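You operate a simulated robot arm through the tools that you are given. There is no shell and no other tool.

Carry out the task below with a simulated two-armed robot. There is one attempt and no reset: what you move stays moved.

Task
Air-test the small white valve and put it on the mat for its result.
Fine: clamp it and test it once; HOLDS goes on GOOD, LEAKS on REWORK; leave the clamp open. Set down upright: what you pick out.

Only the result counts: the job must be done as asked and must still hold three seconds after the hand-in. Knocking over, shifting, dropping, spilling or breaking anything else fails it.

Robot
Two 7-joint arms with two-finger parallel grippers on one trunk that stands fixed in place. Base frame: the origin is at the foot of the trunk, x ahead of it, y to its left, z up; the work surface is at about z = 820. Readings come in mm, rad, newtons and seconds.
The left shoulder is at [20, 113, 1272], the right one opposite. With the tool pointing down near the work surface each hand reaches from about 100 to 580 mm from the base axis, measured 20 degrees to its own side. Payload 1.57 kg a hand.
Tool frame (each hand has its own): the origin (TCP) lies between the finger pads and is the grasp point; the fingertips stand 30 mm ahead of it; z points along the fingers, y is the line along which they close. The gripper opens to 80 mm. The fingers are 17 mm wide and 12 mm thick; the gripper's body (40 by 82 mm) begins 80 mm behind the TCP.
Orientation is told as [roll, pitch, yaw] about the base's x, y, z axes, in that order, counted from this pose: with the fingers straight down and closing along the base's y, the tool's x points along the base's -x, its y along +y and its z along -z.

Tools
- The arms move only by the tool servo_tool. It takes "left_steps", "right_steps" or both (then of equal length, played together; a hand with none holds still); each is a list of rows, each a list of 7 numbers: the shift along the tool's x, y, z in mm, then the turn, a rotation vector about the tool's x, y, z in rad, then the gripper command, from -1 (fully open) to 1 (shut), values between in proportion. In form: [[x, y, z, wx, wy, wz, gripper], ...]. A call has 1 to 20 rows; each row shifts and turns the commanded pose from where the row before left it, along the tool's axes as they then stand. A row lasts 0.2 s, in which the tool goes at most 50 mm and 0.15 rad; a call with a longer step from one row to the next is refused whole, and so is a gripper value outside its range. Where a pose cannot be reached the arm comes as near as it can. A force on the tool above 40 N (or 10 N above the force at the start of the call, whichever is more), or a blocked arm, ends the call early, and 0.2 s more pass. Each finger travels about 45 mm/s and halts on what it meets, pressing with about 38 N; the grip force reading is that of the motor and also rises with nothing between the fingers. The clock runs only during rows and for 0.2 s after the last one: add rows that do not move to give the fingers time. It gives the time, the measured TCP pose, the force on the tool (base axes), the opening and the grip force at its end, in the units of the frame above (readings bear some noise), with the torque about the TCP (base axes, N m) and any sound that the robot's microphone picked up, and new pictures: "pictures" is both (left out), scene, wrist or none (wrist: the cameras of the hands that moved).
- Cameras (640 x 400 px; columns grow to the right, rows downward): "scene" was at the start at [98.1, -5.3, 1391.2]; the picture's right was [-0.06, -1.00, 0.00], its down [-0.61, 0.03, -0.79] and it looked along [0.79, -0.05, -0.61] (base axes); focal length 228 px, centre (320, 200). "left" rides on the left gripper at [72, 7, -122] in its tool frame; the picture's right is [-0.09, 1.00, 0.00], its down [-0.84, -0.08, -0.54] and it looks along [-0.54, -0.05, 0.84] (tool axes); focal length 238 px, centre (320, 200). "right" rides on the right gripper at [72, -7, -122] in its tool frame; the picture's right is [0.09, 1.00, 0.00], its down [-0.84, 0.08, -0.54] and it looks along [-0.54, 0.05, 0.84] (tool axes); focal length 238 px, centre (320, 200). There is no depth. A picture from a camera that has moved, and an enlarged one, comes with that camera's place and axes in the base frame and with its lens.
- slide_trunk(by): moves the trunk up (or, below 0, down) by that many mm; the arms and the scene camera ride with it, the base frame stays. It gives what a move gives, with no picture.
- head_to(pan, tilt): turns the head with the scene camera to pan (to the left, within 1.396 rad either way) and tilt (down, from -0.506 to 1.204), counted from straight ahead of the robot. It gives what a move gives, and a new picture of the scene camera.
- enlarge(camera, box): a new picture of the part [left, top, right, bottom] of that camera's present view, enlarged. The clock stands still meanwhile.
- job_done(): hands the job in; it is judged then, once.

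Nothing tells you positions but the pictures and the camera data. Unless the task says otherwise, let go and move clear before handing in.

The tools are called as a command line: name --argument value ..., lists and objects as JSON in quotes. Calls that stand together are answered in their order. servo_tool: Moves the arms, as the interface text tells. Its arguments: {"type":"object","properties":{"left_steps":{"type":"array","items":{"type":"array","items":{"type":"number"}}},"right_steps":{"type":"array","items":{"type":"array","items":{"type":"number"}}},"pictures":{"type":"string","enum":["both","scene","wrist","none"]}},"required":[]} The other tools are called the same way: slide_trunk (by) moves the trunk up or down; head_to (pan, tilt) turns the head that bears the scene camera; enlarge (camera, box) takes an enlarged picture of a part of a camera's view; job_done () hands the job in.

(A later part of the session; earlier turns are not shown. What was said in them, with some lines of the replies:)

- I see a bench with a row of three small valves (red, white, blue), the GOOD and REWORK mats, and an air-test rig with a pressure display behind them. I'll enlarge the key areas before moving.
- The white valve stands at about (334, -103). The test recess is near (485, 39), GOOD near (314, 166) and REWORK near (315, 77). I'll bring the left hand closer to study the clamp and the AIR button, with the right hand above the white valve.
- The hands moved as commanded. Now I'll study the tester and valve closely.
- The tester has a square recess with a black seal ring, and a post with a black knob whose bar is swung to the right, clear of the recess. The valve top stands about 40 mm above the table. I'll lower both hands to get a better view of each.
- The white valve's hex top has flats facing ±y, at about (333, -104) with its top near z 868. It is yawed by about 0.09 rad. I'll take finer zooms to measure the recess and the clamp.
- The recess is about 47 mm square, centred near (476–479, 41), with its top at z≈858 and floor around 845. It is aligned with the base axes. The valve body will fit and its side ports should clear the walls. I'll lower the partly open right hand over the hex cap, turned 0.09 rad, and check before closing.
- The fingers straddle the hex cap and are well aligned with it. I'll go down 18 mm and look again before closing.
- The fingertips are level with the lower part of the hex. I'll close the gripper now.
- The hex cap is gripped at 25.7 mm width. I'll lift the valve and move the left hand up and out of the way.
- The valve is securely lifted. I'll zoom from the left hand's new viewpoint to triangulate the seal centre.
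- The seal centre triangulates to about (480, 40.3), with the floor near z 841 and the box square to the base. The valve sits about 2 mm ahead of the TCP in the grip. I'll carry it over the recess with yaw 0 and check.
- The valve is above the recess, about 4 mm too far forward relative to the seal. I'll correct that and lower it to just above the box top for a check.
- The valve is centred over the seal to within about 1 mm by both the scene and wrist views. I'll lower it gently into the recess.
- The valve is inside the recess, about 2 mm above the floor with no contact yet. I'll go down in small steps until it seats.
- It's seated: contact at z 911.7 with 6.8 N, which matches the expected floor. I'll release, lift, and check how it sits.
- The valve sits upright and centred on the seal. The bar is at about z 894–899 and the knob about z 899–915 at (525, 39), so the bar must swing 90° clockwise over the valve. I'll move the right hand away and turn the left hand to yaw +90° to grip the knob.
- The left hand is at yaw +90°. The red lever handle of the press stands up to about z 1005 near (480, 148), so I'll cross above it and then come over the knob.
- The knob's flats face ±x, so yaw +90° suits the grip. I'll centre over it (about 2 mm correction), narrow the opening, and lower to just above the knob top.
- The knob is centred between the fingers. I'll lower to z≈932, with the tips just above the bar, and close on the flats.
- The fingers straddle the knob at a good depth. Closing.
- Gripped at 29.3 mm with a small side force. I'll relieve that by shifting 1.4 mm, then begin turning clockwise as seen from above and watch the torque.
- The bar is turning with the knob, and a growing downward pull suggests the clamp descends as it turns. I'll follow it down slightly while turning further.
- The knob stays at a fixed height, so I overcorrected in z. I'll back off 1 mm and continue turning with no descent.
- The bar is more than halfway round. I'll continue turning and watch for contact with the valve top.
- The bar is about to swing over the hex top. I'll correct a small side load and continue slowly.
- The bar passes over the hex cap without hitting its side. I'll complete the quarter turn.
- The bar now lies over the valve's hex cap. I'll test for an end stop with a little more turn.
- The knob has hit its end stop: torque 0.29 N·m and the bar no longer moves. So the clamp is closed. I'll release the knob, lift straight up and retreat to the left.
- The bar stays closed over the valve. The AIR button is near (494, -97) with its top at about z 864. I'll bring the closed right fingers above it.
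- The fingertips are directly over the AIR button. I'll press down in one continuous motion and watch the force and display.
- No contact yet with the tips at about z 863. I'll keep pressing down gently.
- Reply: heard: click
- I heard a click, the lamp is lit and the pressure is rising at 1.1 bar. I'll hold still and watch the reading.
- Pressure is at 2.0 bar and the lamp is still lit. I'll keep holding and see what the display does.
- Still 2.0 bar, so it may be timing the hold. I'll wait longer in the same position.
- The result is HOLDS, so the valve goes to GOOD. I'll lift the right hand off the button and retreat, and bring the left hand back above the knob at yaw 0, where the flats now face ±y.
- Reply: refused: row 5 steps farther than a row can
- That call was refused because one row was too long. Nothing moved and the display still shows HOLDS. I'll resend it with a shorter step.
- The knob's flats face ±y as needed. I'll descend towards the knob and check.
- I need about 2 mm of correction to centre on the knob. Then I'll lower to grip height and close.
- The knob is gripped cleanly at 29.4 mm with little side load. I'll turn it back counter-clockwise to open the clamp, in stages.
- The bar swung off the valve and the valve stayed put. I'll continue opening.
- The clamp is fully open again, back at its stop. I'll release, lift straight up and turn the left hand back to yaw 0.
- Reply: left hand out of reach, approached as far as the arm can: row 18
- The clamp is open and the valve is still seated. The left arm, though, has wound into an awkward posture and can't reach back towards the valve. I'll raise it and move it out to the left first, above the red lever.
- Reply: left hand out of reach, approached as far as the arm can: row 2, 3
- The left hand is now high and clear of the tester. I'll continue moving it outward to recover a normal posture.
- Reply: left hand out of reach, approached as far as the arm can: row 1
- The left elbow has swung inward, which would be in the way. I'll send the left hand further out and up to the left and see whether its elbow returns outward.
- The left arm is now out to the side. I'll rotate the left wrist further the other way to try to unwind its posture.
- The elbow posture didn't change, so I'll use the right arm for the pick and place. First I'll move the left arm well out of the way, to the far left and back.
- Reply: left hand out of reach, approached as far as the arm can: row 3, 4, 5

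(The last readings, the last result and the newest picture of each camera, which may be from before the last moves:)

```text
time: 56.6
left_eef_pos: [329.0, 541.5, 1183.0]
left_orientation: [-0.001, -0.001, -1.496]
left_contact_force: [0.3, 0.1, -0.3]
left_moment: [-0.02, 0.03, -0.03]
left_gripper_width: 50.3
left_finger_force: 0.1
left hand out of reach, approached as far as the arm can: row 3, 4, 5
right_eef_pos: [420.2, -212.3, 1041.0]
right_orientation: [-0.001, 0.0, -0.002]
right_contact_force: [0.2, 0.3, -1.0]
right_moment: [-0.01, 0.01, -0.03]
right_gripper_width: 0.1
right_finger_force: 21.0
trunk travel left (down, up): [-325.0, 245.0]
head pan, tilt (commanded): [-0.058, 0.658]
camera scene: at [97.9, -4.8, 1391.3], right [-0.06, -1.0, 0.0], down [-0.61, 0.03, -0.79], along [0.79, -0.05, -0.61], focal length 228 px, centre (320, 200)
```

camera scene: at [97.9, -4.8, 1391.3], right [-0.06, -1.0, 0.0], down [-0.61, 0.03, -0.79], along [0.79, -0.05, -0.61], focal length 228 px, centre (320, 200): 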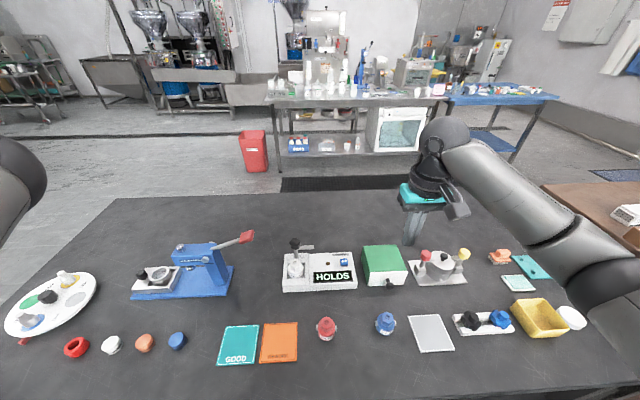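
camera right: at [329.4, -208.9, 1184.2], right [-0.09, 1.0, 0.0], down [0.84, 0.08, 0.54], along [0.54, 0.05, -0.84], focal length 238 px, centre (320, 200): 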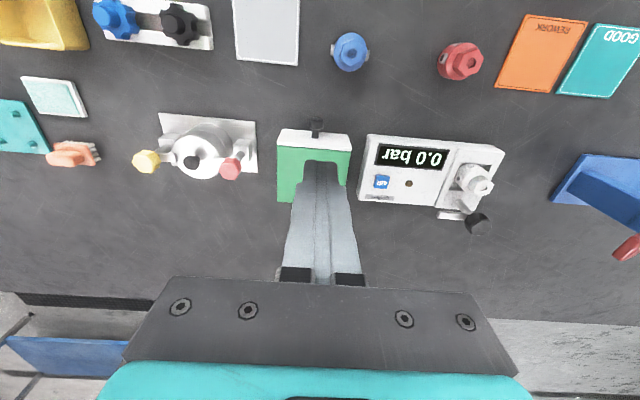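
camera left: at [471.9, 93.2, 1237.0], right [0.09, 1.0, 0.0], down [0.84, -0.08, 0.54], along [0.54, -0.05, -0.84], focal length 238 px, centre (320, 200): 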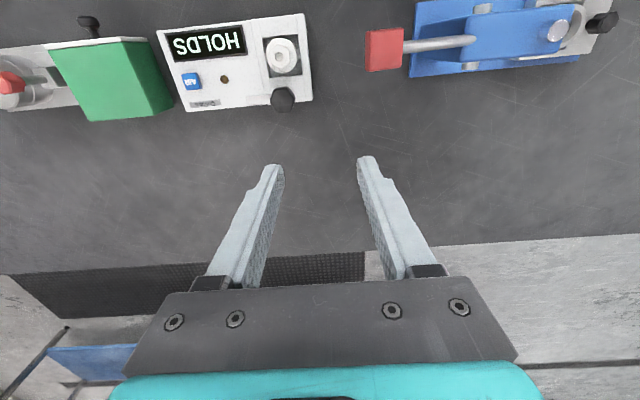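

The left arm is clear. Now I'll move the right hand back over the valve in the tester with the gripper partly open.

servo_tool --right_steps '[[-9, 42.2, 0, 0, 0, 0, -0.25], [-9, 42.2, 0, 0, 0, 0, -0.25], [-9, 42.2, 0, 0, 0, 0, -0.25], [-9, 42.2, 0, 0, 0, 0, -0.25], [-9, 42.2, 0, 0, 0, 0, -0.25], [-9, 42.2, 0, 0, 0, 0, -0.25], [0, 0, 40, 0, 0, 0, -0.25], [0, 0, 40, 0, 0, 0, -0.25], [0, 0, 0, 0, 0, 0, -0.25]]' --pictures "both"

enlarge --camera "right" --box '[230, 80, 410, 200]'

enlarge --camera "scene" --box '[270, 220, 380, 310]'

```text
time: 58.6
left_eef_pos: [328.8, 541.4, 1184.9]
left_orientation: [-0.004, 0.0, -1.496]
left_contact_force: [-1.2, -0.9, 1.0]
left_moment: [0.03, -0.01, 0.04]
left_gripper_width: 50.2
left_finger_force: 0.2
right_eef_pos: [474.5, 36.5, 962.4]
right_orientation: [0.001, 0.0, 0.0]
right_contact_force: [0.5, 0.4, 0.2]
right_moment: [0.01, 0.01, 0.02]
right_gripper_width: 50.1
right_finger_force: 0.0
trunk travel left (down, up): [-325.0, 245.0]
head pan, tilt (commanded): [-0.058, 0.658]
camera scene: at [98.0, -5.4, 1391.3], right [-0.06, -1.0, 0.0], down [-0.61, 0.03, -0.79], along [0.79, -0.05, -0.61], focal length 228 px, centre (320, 200)
camera right: at [401.6, 29.3, 1083.9], right [-0.09, 1.0, 0.0], down [0.84, 0.08, 0.54], along [0.54, 0.05, -0.84], focal length 238 px, centre (320, 200)
```

scene: 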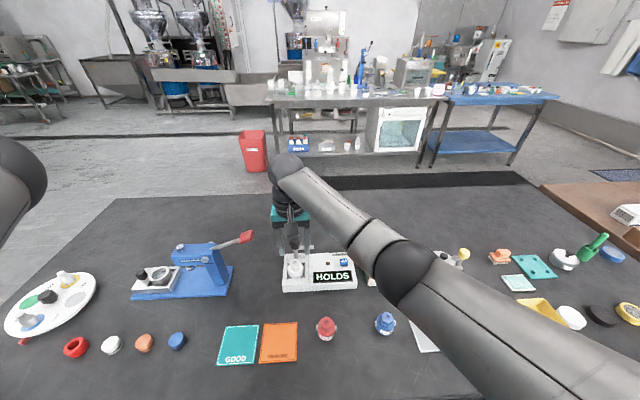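
right: 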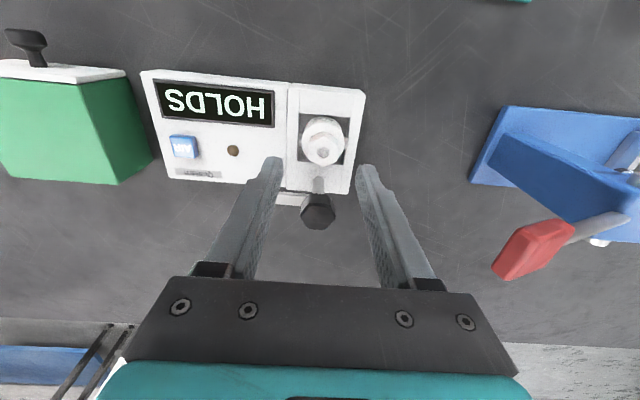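

```text
3.33 times, centred on (320, 140) of right
camera zoom: at [401.6, 29.3, 1083.9], right [-0.09, 1.0, 0.0], down [0.84, 0.08, 0.54], along [0.54, 0.05, -0.84], focal length 794 px, centre (320, 400)
```

zoom: 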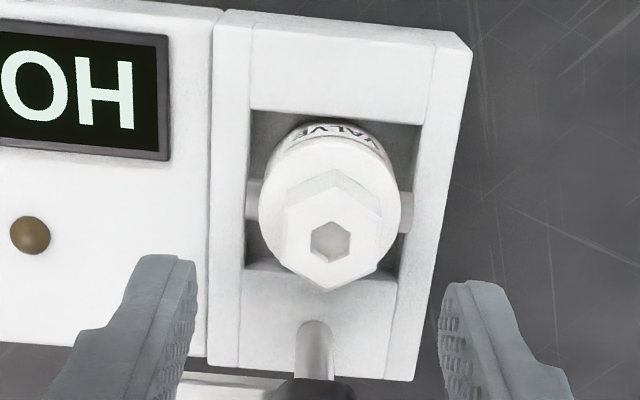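

```text
4.44 times, centred on (325, 265) of scene
camera zoom: at [98.0, -5.4, 1391.3], right [-0.06, -1.0, 0.0], down [-0.61, 0.03, -0.79], along [0.79, -0.05, -0.61], focal length 1015 px, centre (298, -89)
```

zoom: 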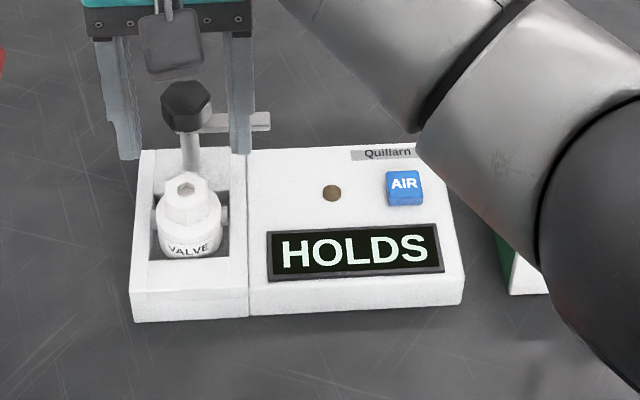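

The valve is 2–4 mm off the hand centre. I'll correct, descend to grip height and check before closing.

servo_tool --right_steps '[[-2.5, 2.4, 15, 0, 0, 0, -0.25], [0, 0, 20, 0, 0, 0, -0.25], [0, 0, 10, 0, 0, 0, -0.25], [0, 0, 5.5, 0, 0, 0, -0.25], [0, 0, 0, 0, 0, 0, -0.25]]' --pictures "none"

enlarge --camera "right" --box '[250, 90, 390, 200]'

enlarge --camera "scene" --box '[270, 220, 340, 290]'

```text
time: 59.8
left_eef_pos: [328.7, 541.9, 1183.1]
left_orientation: [-0.003, 0.0, -1.498]
left_contact_force: [0.1, 0.4, 0.7]
left_moment: [0.02, -0.01, 0.02]
left_gripper_width: 50.2
left_finger_force: 0.0
right_eef_pos: [477.7, 40.0, 909.2]
right_orientation: [-0.001, 0.001, 0.001]
right_contact_force: [0.0, 0.4, 0.0]
right_moment: [0.03, -0.04, -0.02]
right_gripper_width: 50.0
right_finger_force: 0.1
trunk travel left (down, up): [-325.0, 245.0]
head pan, tilt (commanded): [-0.058, 0.658]
```

```text
3.64 times, centred on (320, 145) of right
camera zoom: at [404.9, 32.6, 1031.6], right [-0.09, 1.0, 0.0], down [0.84, 0.08, 0.54], along [0.54, 0.05, -0.84], focal length 867 px, centre (320, 400)
```

zoom: 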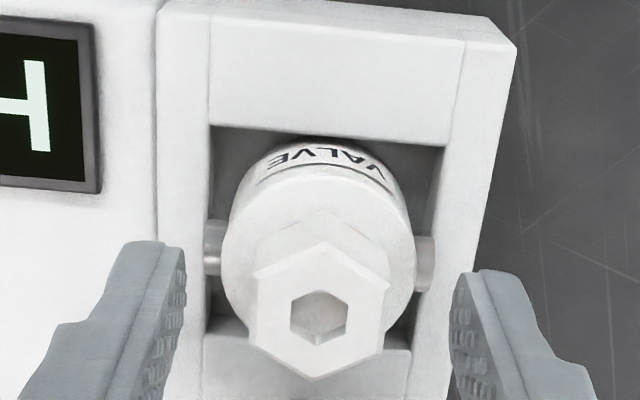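

```text
5.71 times, centred on (305, 255) of scene
camera zoom: at [98.1, -5.3, 1391.2], right [-0.06, -1.0, 0.0], down [-0.61, 0.03, -0.79], along [0.79, -0.05, -0.61], focal length 1305 px, centre (406, -114)
```

zoom: 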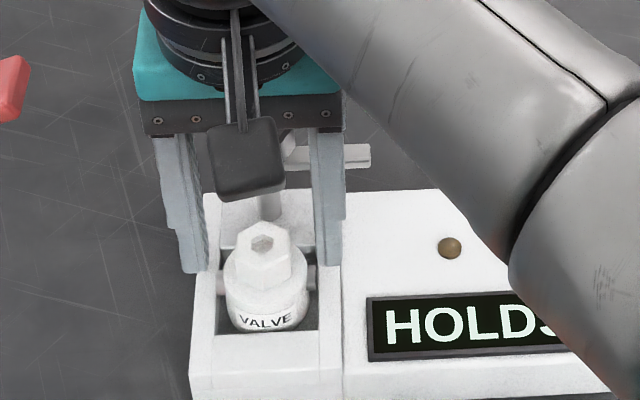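

The hex is centred between the fingers. I'll close and then lift straight up.

servo_tool --right_steps '[[0, 0, -1, 0, 0, 0, 0.1], [0, 0, 0, 0, 0, 0, 0.4], [0, 0, 0, 0, 0, 0, 1], [0, 0, 0, 0, 0, 0, 1], [0, 0, 0, 0, 0, 0, 1]]' --pictures "none"

enlarge --camera "right" --box '[250, 90, 390, 200]'

```text
time: 61.0
left_eef_pos: [329.1, 541.1, 1184.3]
left_orientation: [-0.002, 0.0, -1.494]
left_contact_force: [0.6, -0.4, -0.5]
left_moment: [0.03, 0.01, 0.05]
left_gripper_width: 49.7
left_finger_force: 0.0
right_eef_pos: [477.3, 39.6, 909.6]
right_orientation: [-0.001, 0.001, 0.0]
right_contact_force: [0.2, -0.4, -0.2]
right_moment: [-0.06, 0.03, -0.03]
right_gripper_width: 25.9
right_finger_force: 36.6
trunk travel left (down, up): [-325.0, 245.0]
head pan, tilt (commanded): [-0.058, 0.658]
```

```text
3.64 times, centred on (320, 145) of right
camera zoom: at [404.9, 32.1, 1032.9], right [-0.09, 1.0, 0.0], down [0.84, 0.08, 0.54], along [0.54, 0.05, -0.84], focal length 867 px, centre (320, 400)
```

zoom: 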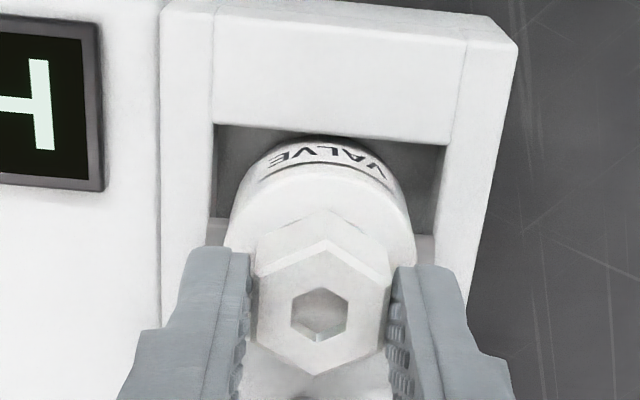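

Gripped at 25.9 mm. The GOOD mat's centre works out at about (316, 164). I'll lift clear of the tester and carry the valve there.

servo_tool --right_steps '[[0, 0, -15, 0, 0, 0, 1], [0, 0, -30, 0, 0, 0, 1], [0, 0, -25, 0, 0, 0, 1], [40, 0, 0, 0, 0, 0, 1], [40, 15, 0, 0, 0, 0, 1], [30, 30, 0, 0, 0, 0, 1], [30, 35, 0, 0, 0, 0, 1], [21, 42, 0, 0, 0, 0, 1], [0, 0, 0, 0, 0, 0, 1]]' --pictures "both"

enlarge --camera "right" --box '[220, 60, 420, 200]'

enlarge --camera "scene" --box '[190, 270, 330, 380]'

```text
time: 63.0
left_eef_pos: [328.6, 539.8, 1182.5]
left_orientation: [-0.002, 0.001, -1.494]
left_contact_force: [0.1, 0.5, -0.1]
left_moment: [0.02, 0.0, -0.03]
left_gripper_width: 49.9
left_finger_force: 0.1
right_eef_pos: [313.9, 160.4, 982.8]
right_orientation: [-0.001, 0.0, 0.001]
right_contact_force: [0.3, 0.7, -0.4]
right_moment: [-0.01, -0.02, -0.03]
right_gripper_width: 25.7
right_finger_force: 37.0
trunk travel left (down, up): [-325.0, 245.0]
head pan, tilt (commanded): [-0.058, 0.658]
camera scene: at [98.2, -5.6, 1391.2], right [-0.06, -1.0, 0.0], down [-0.61, 0.04, -0.79], along [0.79, -0.05, -0.61], focal length 228 px, centre (320, 200)
camera right: at [242.6, 153.1, 1104.4], right [-0.09, 1.0, 0.0], down [0.84, 0.08, 0.54], along [0.54, 0.05, -0.84], focal length 238 px, centre (320, 200)
```

scene: 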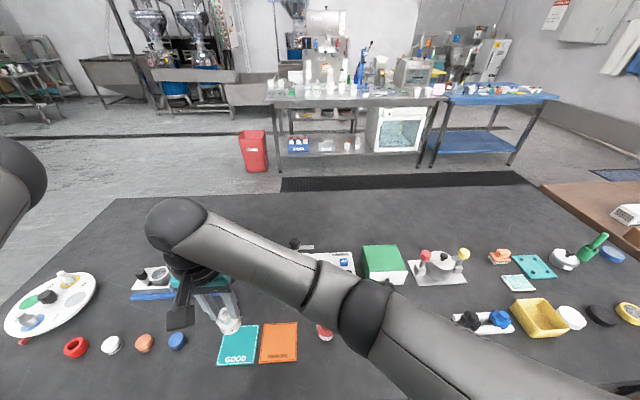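
right: 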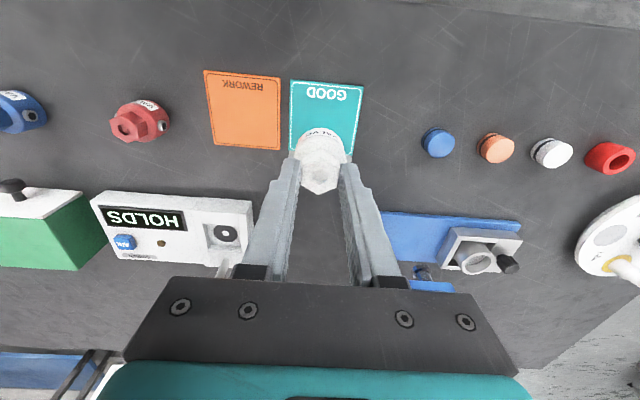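

```text
2.86 times, centred on (320, 130) of right
camera zoom: at [242.6, 153.1, 1104.4], right [-0.09, 1.0, 0.0], down [0.84, 0.08, 0.54], along [0.54, 0.05, -0.84], focal length 681 px, centre (320, 400)
```

zoom: 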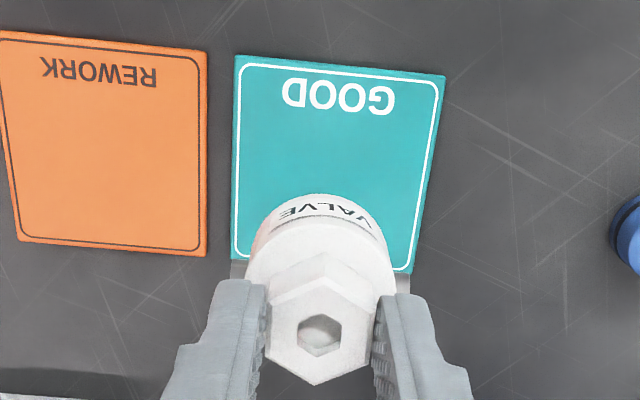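

```text
3.64 times, centred on (260, 325) of scene
camera zoom: at [98.2, -5.6, 1391.2], right [-0.06, -1.0, 0.0], down [-0.61, 0.04, -0.79], along [0.79, -0.05, -0.61], focal length 830 px, centre (538, -254)
```

zoom: 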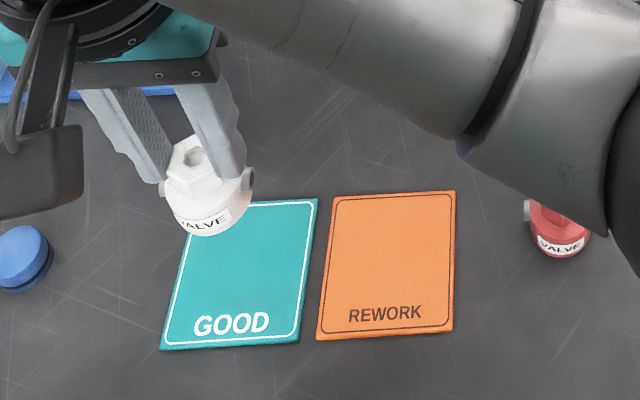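

The valve is over the GOOD mat, whose centre measures (314, 164). I'll shift 4 mm in y and lower it to just above the mat.

servo_tool --right_steps '[[0, 4, 30, 0, 0, 0, 1], [0, 0, 35, 0, 0, 0, 1], [0, 0, 15, 0, 0, 0, 1], [0, 0, 5, 0, 0, 0, 1], [0, 0, 0, 0, 0, 0, 1]]' --pictures "none"

enlarge --camera "right" --box '[220, 60, 420, 200]'

enlarge --camera "scene" --box '[190, 290, 330, 380]'

```text
time: 64.2
left_eef_pos: [328.5, 539.5, 1184.4]
left_orientation: [-0.001, -0.002, -1.496]
left_contact_force: [0.5, 0.5, -0.6]
left_moment: [0.0, 0.0, -0.01]
left_gripper_width: 49.8
left_finger_force: 0.1
right_eef_pos: [333.6, 151.1, 897.9]
right_orientation: [-0.017, -0.026, -0.022]
right_contact_force: [-0.2, -1.1, -0.7]
right_moment: [0.02, 0.02, 0.01]
right_gripper_width: 25.7
right_finger_force: 37.3
trunk travel left (down, up): [-325.0, 245.0]
head pan, tilt (commanded): [-0.058, 0.658]
```

```text
2.86 times, centred on (320, 130) of right
camera zoom: at [257.3, 147.7, 1017.7], right [-0.07, 1.0, -0.02], down [0.82, 0.07, 0.56], along [0.56, 0.02, -0.83], focal length 681 px, centre (320, 400)
```

zoom: 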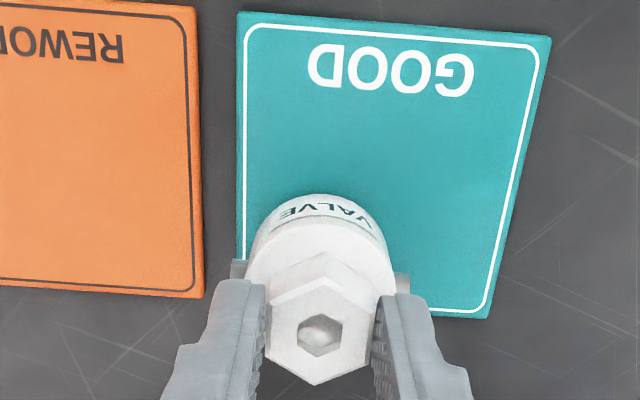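

```text
4.44 times, centred on (260, 335) of scene
camera zoom: at [98.1, -5.3, 1391.2], right [-0.06, -1.0, 0.0], down [-0.61, 0.03, -0.79], along [0.79, -0.05, -0.61], focal length 1015 px, centre (587, -400)
```

zoom: 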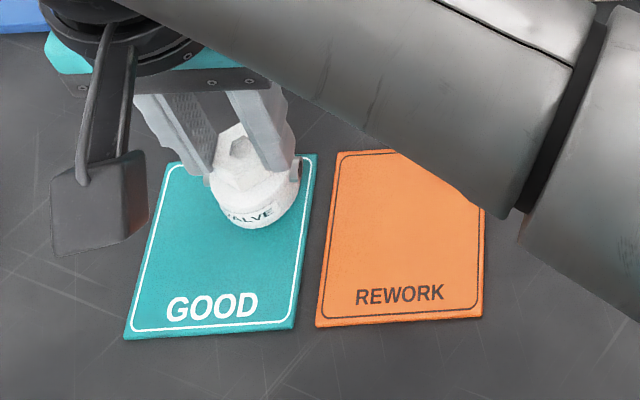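

The right arm is near a posture limit here: it deviated about 20 mm and tilted slightly. I'll lift back up and turn the hand towards its forearm direction to ease the wrist, since yaw on the mat doesn't matter.

servo_tool --right_steps '[[0, 0, -30, 0, 0, 0, 1], [0, 0, -40, 0, 0, 0, 1], [0, 0, -10, 0, 0, 0, 1], [0, 0, 0, 0, 0, -0.14, 1], [0, 0, 0, 0, 0, -0.14, 1], [0, 0, 0, 0, 0, -0.14, 1], [0, 0, 0, 0, 0, -0.14, 1], [0, 0, 0, 0, 0, -0.14, 1], [0, 0, 0, 0, 0, 0, 1]]' --pictures "both"

```text
time: 66.2
left_eef_pos: [328.6, 542.1, 1183.2]
left_orientation: [-0.001, 0.0, -1.495]
left_contact_force: [-0.2, -0.7, 1.0]
left_moment: [0.02, -0.01, 0.01]
left_gripper_width: 50.0
left_finger_force: 0.1
right_eef_pos: [315.6, 166.3, 975.5]
right_orientation: [0.001, -0.001, 0.705]
right_contact_force: [-0.2, 0.1, -0.6]
right_moment: [-0.01, 0.01, -0.02]
right_gripper_width: 25.9
right_finger_force: 37.0
trunk travel left (down, up): [-325.0, 245.0]
head pan, tilt (commanded): [-0.058, 0.658]
camera scene: at [98.1, -5.3, 1391.2], right [-0.06, -1.0, 0.0], down [-0.61, 0.03, -0.79], along [0.79, -0.05, -0.61], focal length 228 px, centre (320, 200)
camera right: at [264.4, 113.6, 1097.8], right [-0.71, 0.7, 0.0], down [0.59, 0.6, 0.54], along [0.38, 0.39, -0.84], focal length 238 px, centre (320, 200)
```

scene: 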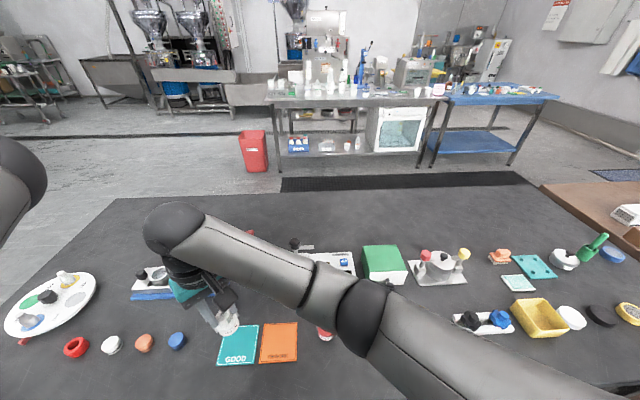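
right: 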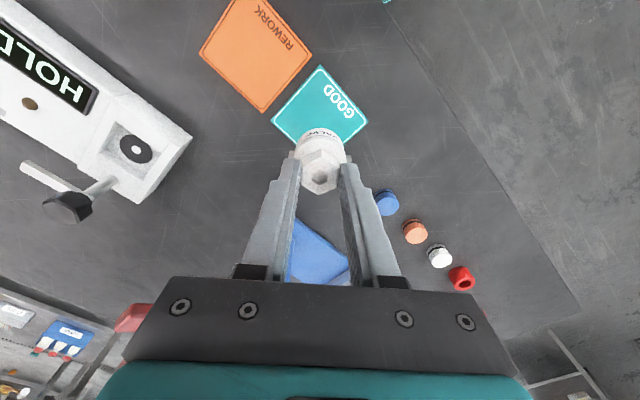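

The pose is exact again at (315.6, 166.3) with yaw 0.7. I'll descend in stages and watch for deviation.

servo_tool --right_steps '[[0, 0, 25, 0, 0, 0, 1], [0, 0, 20, 0, 0, 0, 1], [0, 0, 0, 0, 0, 0, 1]]' --pictures "none"

```text
time: 67.0
left_eef_pos: [329.9, 540.7, 1184.3]
left_orientation: [-0.001, -0.001, -1.495]
left_contact_force: [0.3, -0.5, -0.7]
left_moment: [-0.04, -0.02, 0.02]
left_gripper_width: 50.0
left_finger_force: 0.0
right_eef_pos: [316.8, 166.4, 931.1]
right_orientation: [0.001, 0.0, 0.7]
right_contact_force: [0.2, -0.1, -1.4]
right_moment: [0.01, 0.01, -0.02]
right_gripper_width: 25.8
right_finger_force: 36.5
trunk travel left (down, up): [-325.0, 245.0]
head pan, tilt (commanded): [-0.058, 0.658]
```

servo_tool --right_steps '[[0, 0, 15, 0, 0, 0, 1], [0, 0, 12, 0, 0, 0, 1], [0, 0, 4, 0, 0, 0, 1], [0, 0, 0, 0, 0, 0, 1]]' --pictures "scene"

enlarge --camera "scene" --box '[190, 290, 330, 380]'

enlarge --camera "right" --box '[220, 60, 420, 200]'

```text
time: 68.0
left_eef_pos: [329.6, 541.4, 1184.7]
left_orientation: [-0.001, 0.0, -1.497]
left_contact_force: [0.2, 1.0, -0.9]
left_moment: [-0.04, -0.03, -0.06]
left_gripper_width: 49.9
left_finger_force: 0.0
right_eef_pos: [319.3, 162.4, 901.5]
right_orientation: [-0.01, -0.001, 0.696]
right_contact_force: [0.0, -0.7, -1.2]
right_moment: [0.0, 0.0, 0.0]
right_gripper_width: 25.8
right_finger_force: 37.3
trunk travel left (down, up): [-325.0, 245.0]
head pan, tilt (commanded): [-0.058, 0.658]
camera scene: at [98.1, -5.3, 1391.2], right [-0.06, -1.0, 0.0], down [-0.61, 0.03, -0.79], along [0.79, -0.05, -0.61], focal length 228 px, centre (320, 200)
```

scene: 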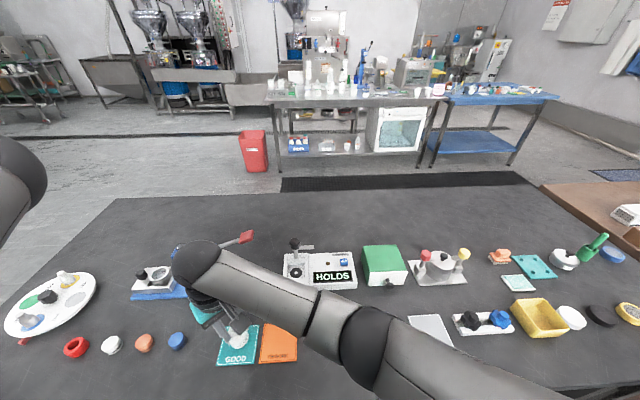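

```text
4.44 times, centred on (260, 335) of scene
camera zoom: at [98.1, -5.3, 1391.2], right [-0.06, -1.0, 0.0], down [-0.61, 0.03, -0.79], along [0.79, -0.05, -0.61], focal length 1015 px, centre (587, -400)
```

zoom: 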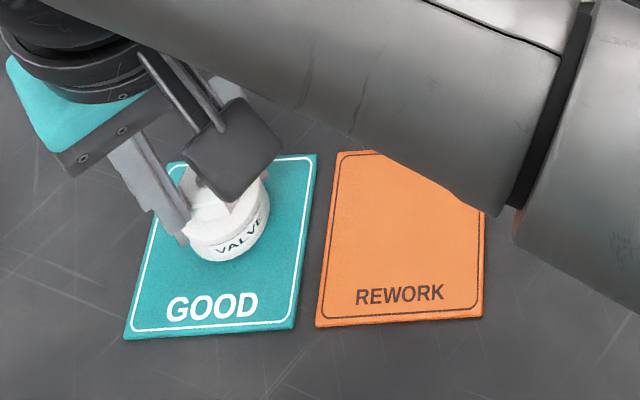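

```text
2.86 times, centred on (320, 130) of right
camera zoom: at [267.3, 110.8, 1022.2], right [-0.71, 0.71, -0.01], down [0.59, 0.6, 0.54], along [0.39, 0.38, -0.84], focal length 681 px, centre (320, 400)
```

zoom: 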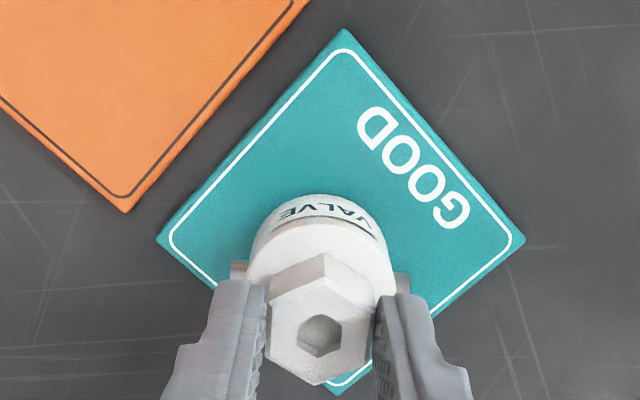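

The deviation is now only 3–4 mm and the valve is well inside the GOOD mat. To avoid the arm limit, I'll lower the last few millimetres mostly with the trunk.

slide_trunk --by -8

```text
time: 68.6
left_eef_pos: [329.6, 540.4, 1177.1]
left_orientation: [-0.001, -0.001, -1.496]
left_contact_force: [0.4, 0.3, -0.2]
left_moment: [0.02, 0.05, 0.03]
left_gripper_width: 50.0
left_finger_force: 0.1
right_eef_pos: [319.3, 161.9, 891.7]
right_orientation: [-0.008, -0.003, 0.696]
right_contact_force: [4.2, -3.6, 24.1]
right_moment: [-0.12, 0.07, 0.03]
right_gripper_width: 25.5
right_finger_force: 36.8
trunk travel left (down, up): [-317.0, 253.0]
head pan, tilt (commanded): [-0.058, 0.658]
```

It touched down, pressing with 24 N. I'll ease off 2 mm to reduce the force before releasing.

servo_tool --right_steps '[[0, 0, -1, 0, 0, 0, 1], [0, 0, -1, 0, 0, 0, 1], [0, 0, 0, 0, 0, 0, 1]]' --pictures "none"

enlarge --camera "scene" --box '[190, 280, 330, 370]'

enlarge --camera "right" --box '[220, 60, 420, 200]'

```text
time: 69.4
left_eef_pos: [327.0, 541.9, 1175.3]
left_orientation: [0.0, 0.0, -1.496]
left_contact_force: [0.0, -0.3, -0.1]
left_moment: [-0.02, 0.0, 0.0]
left_gripper_width: 50.0
left_finger_force: 0.1
right_eef_pos: [320.5, 158.6, 892.5]
right_orientation: [-0.014, 0.0, 0.691]
right_contact_force: [-5.8, 11.4, 13.1]
right_moment: [0.79, 0.41, 0.09]
right_gripper_width: 25.9
right_finger_force: 36.6
trunk travel left (down, up): [-317.0, 253.0]
head pan, tilt (commanded): [-0.058, 0.658]
```

```text
4.44 times, centred on (260, 325) of scene
camera zoom: at [96.7, -4.4, 1383.3], right [-0.06, -1.0, 0.0], down [-0.61, 0.03, -0.79], along [0.79, -0.05, -0.61], focal length 1015 px, centre (587, -356)
```

zoom: 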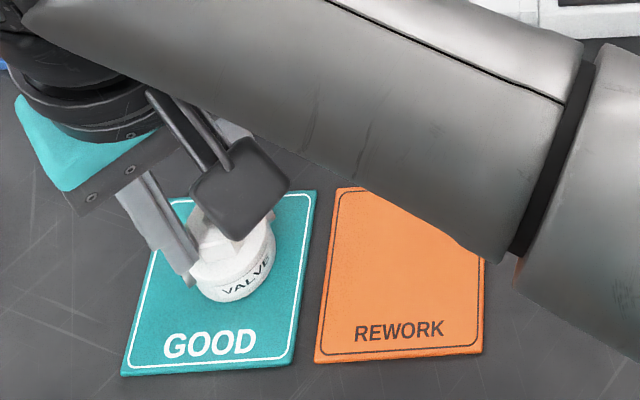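

```text
2.86 times, centred on (320, 130) of right
camera zoom: at [267.9, 109.1, 1014.7], right [-0.71, 0.71, -0.01], down [0.59, 0.6, 0.54], along [0.39, 0.37, -0.84], focal length 681 px, centre (320, 400)
```

zoom: 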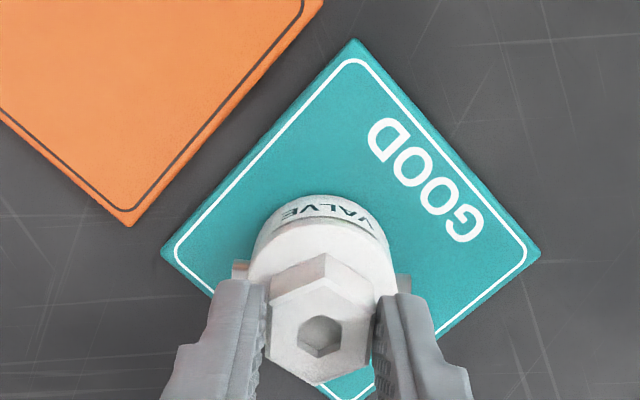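

There's some side load from the arm settling. I'll relieve it by raising the trunk slightly.

slide_trunk --by 1.5

```text
time: 69.9
left_eef_pos: [329.6, 540.6, 1176.3]
left_orientation: [0.0, 0.001, -1.495]
left_contact_force: [-0.2, 0.1, -1.2]
left_moment: [-0.02, -0.02, 0.01]
left_gripper_width: 50.1
left_finger_force: 0.0
right_eef_pos: [321.9, 157.5, 892.9]
right_orientation: [-0.021, 0.005, 0.687]
right_contact_force: [0.7, 0.1, 4.1]
right_moment: [0.06, -0.01, -0.01]
right_gripper_width: 25.6
right_finger_force: 37.0
trunk travel left (down, up): [-319.0, 251.0]
head pan, tilt (commanded): [-0.058, 0.658]
```

The load is only 4 N now and the valve stands well inside the GOOD mat. I'll open the gripper gently.

servo_tool --right_steps '[[0, 0, 0, 0, 0, 0, 0.3], [0, 0, 0, 0, 0, 0, 0.2], [0, 0, 0, 0, 0, 0, 0], [0, 0, 0, 0, 0, 0, -0.25], [0, 0, 0, 0, 0, 0, -0.25]]' --pictures "none"

enlarge --camera "right" --box '[220, 60, 420, 200]'

enlarge --camera "scene" --box '[190, 280, 330, 370]'

```text
time: 71.1
left_eef_pos: [329.1, 540.7, 1177.5]
left_orientation: [-0.001, 0.0, -1.494]
left_contact_force: [0.5, 0.4, 0.1]
left_moment: [-0.02, 0.01, 0.03]
left_gripper_width: 50.0
left_finger_force: 0.0
right_eef_pos: [320.7, 157.4, 892.4]
right_orientation: [-0.015, 0.006, 0.689]
right_contact_force: [0.3, 0.0, -0.6]
right_moment: [0.03, 0.0, 0.03]
right_gripper_width: 50.0
right_finger_force: 0.1
trunk travel left (down, up): [-319.0, 251.0]
head pan, tilt (commanded): [-0.058, 0.658]
```

```text
2.86 times, centred on (320, 130) of right
camera zoom: at [268.7, 107.6, 1014.9], right [-0.7, 0.71, -0.01], down [0.59, 0.6, 0.54], along [0.39, 0.37, -0.84], focal length 681 px, centre (320, 400)
```

zoom: 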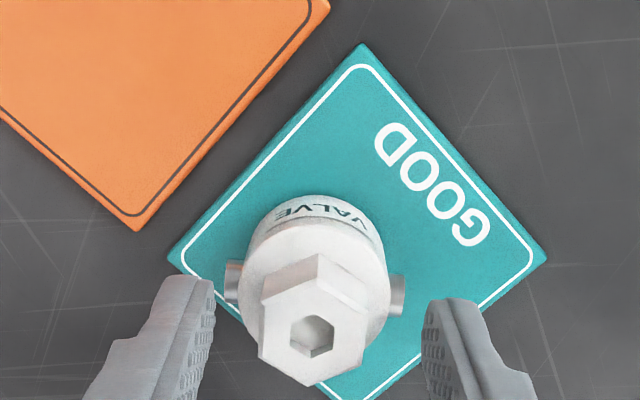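

```text
4.44 times, centred on (260, 325) of scene
camera zoom: at [98.1, -5.3, 1384.7], right [-0.06, -1.0, 0.0], down [-0.61, 0.03, -0.79], along [0.79, -0.05, -0.61], focal length 1015 px, centre (587, -356)
```

zoom: 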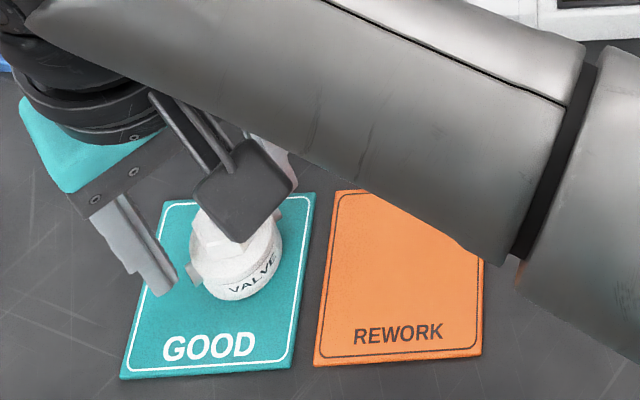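

The valve stands upright on GOOD and the fingers are free of it. I'll raise straight up with the trunk to clear it without any sideways drift.

slide_trunk --by 70

enlarge --camera "right" --box '[220, 40, 420, 200]'

```text
time: 72.2
left_eef_pos: [328.9, 540.8, 1247.4]
left_orientation: [-0.003, -0.002, -1.495]
left_contact_force: [-0.5, 0.9, -0.7]
left_moment: [-0.03, 0.0, -0.01]
left_gripper_width: 49.6
left_finger_force: 0.0
right_eef_pos: [321.0, 158.0, 960.4]
right_orientation: [-0.015, 0.005, 0.688]
right_contact_force: [-1.1, 0.7, 0.4]
right_moment: [0.01, -0.01, 0.0]
right_gripper_width: 49.9
right_finger_force: 0.1
trunk travel left (down, up): [-389.0, 181.0]
head pan, tilt (commanded): [-0.058, 0.658]
```

```text
2.50 times, centred on (320, 120) of right
camera zoom: at [268.7, 107.6, 1084.5], right [-0.7, 0.71, -0.01], down [0.59, 0.6, 0.54], along [0.39, 0.37, -0.84], focal length 596 px, centre (320, 400)
```

zoom: 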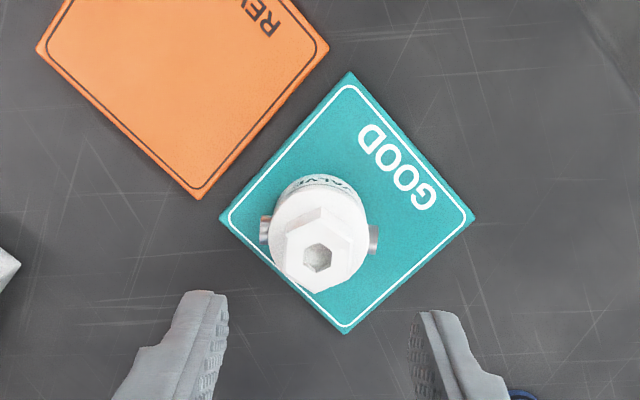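

The valve is upright on the GOOD mat and the hand is clear. I'll retract the right hand up and back to its own side, then inspect everything.

servo_tool --right_steps '[[0, 0, -45, 0, 0, 0, -0.25], [0, 0, -45, 0, 0, 0, -0.25], [20.7, -38.5, 0, 0, 0, 0, -0.25], [20.7, -38.5, 0, 0, 0, 0, -0.25], [20.7, -38.5, 0, 0, 0, 0, -0.25], [20.7, -38.5, 0, 0, 0, 0, -0.25], [20.7, -38.5, 0, 0, 0, 0, -0.25], [20.7, -38.5, 0, 0, 0, 0, -0.25], [20.7, -38.5, 0, 0, 0, 0, -0.25], [0, 0, 0, 0, 0, 0, -0.25]]' --pictures "scene"

enlarge --camera "scene" --box '[190, 280, 420, 400]'

enlarge --camera "scene" --box '[250, 220, 410, 320]'

```text
time: 74.4
left_eef_pos: [328.7, 541.0, 1248.4]
left_orientation: [-0.002, -0.003, -1.495]
left_contact_force: [0.3, -0.3, 0.3]
left_moment: [0.0, -0.01, -0.04]
left_gripper_width: 49.8
left_finger_force: 0.1
right_eef_pos: [378.0, -133.0, 1056.5]
right_orientation: [-0.001, 0.0, 0.7]
right_contact_force: [-0.3, 0.7, -0.5]
right_moment: [-0.02, 0.01, -0.02]
right_gripper_width: 50.0
right_finger_force: 0.1
trunk travel left (down, up): [-389.0, 181.0]
head pan, tilt (commanded): [-0.058, 0.658]
camera scene: at [98.2, -4.8, 1454.7], right [-0.06, -1.0, 0.0], down [-0.61, 0.03, -0.79], along [0.79, -0.05, -0.61], focal length 228 px, centre (320, 200)
```

scene: 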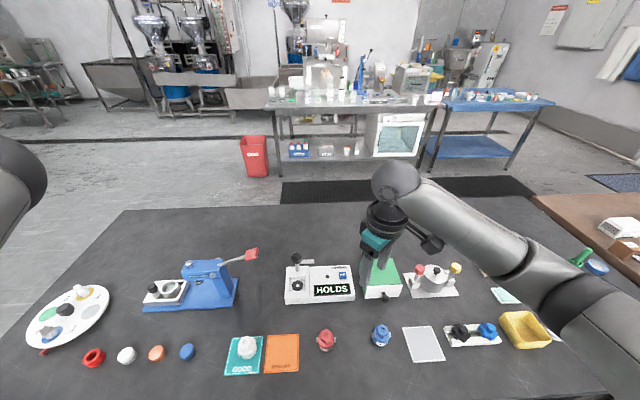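

```text
2.78 times, centred on (305, 340) of scene
camera zoom: at [98.2, -4.8, 1454.7], right [-0.06, -1.0, 0.0], down [-0.61, 0.03, -0.79], along [0.79, -0.05, -0.61], focal length 635 px, centre (362, -190)
```

zoom: 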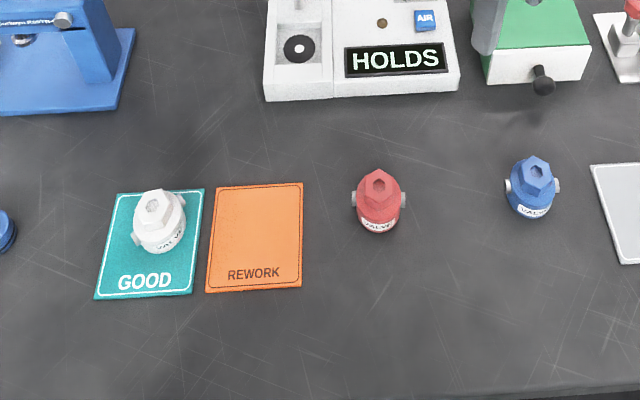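

```text
4.00 times, centred on (330, 270) of scene
camera zoom: at [98.2, -4.8, 1454.7], right [-0.06, -1.0, 0.0], down [-0.61, 0.03, -0.79], along [0.79, -0.05, -0.61], focal length 913 px, centre (280, -80)
```

zoom: 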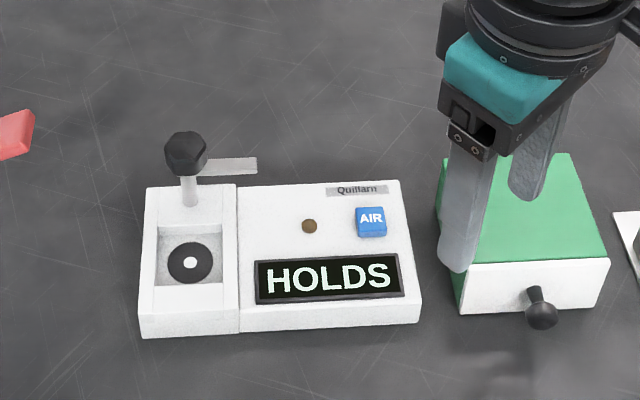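

The clamp is open, the tester recess is empty and the other items look undisturbed. I'll take one last close look at the valve before handing in.

enlarge --camera "scene" --box '[215, 320, 305, 385]'

```text
6.15 times, centred on (260, 352) of scene
camera zoom: at [98.2, -4.8, 1454.7], right [-0.06, -1.0, 0.0], down [-0.61, 0.03, -0.79], along [0.79, -0.05, -0.61], focal length 1405 px, centre (689, -738)
```

zoom: 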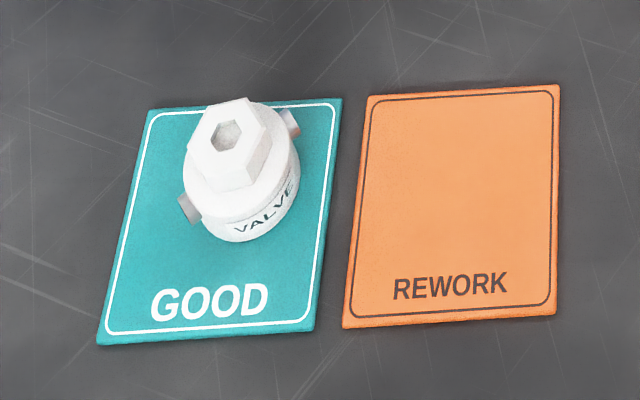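

The white valve stands upright, fully on the GOOD mat. It was tested once and the display read HOLDS. The clamp is open and both hands are clear, so I'm handing in.

job_done

```text
The job is handed in.
```

The small white valve passed its air test, and I set it upright on the GOOD mat. I clamped it in the tester and pressed AIR once. The pressure rose to 2.0 bar and the display read HOLDS.

- **Clamp:** it is open again and the tester is empty.
- **Hands:** both hands are clear.
- **Other items:** in the final picture nothing else looked knocked over or shifted.
- **Set-down:** the valve slid a few millimetres on the mat while I eased off the pressure before letting go. It ended up slightly off centre but fully inside the mat.

The job is handed in, but I got no judging result back.
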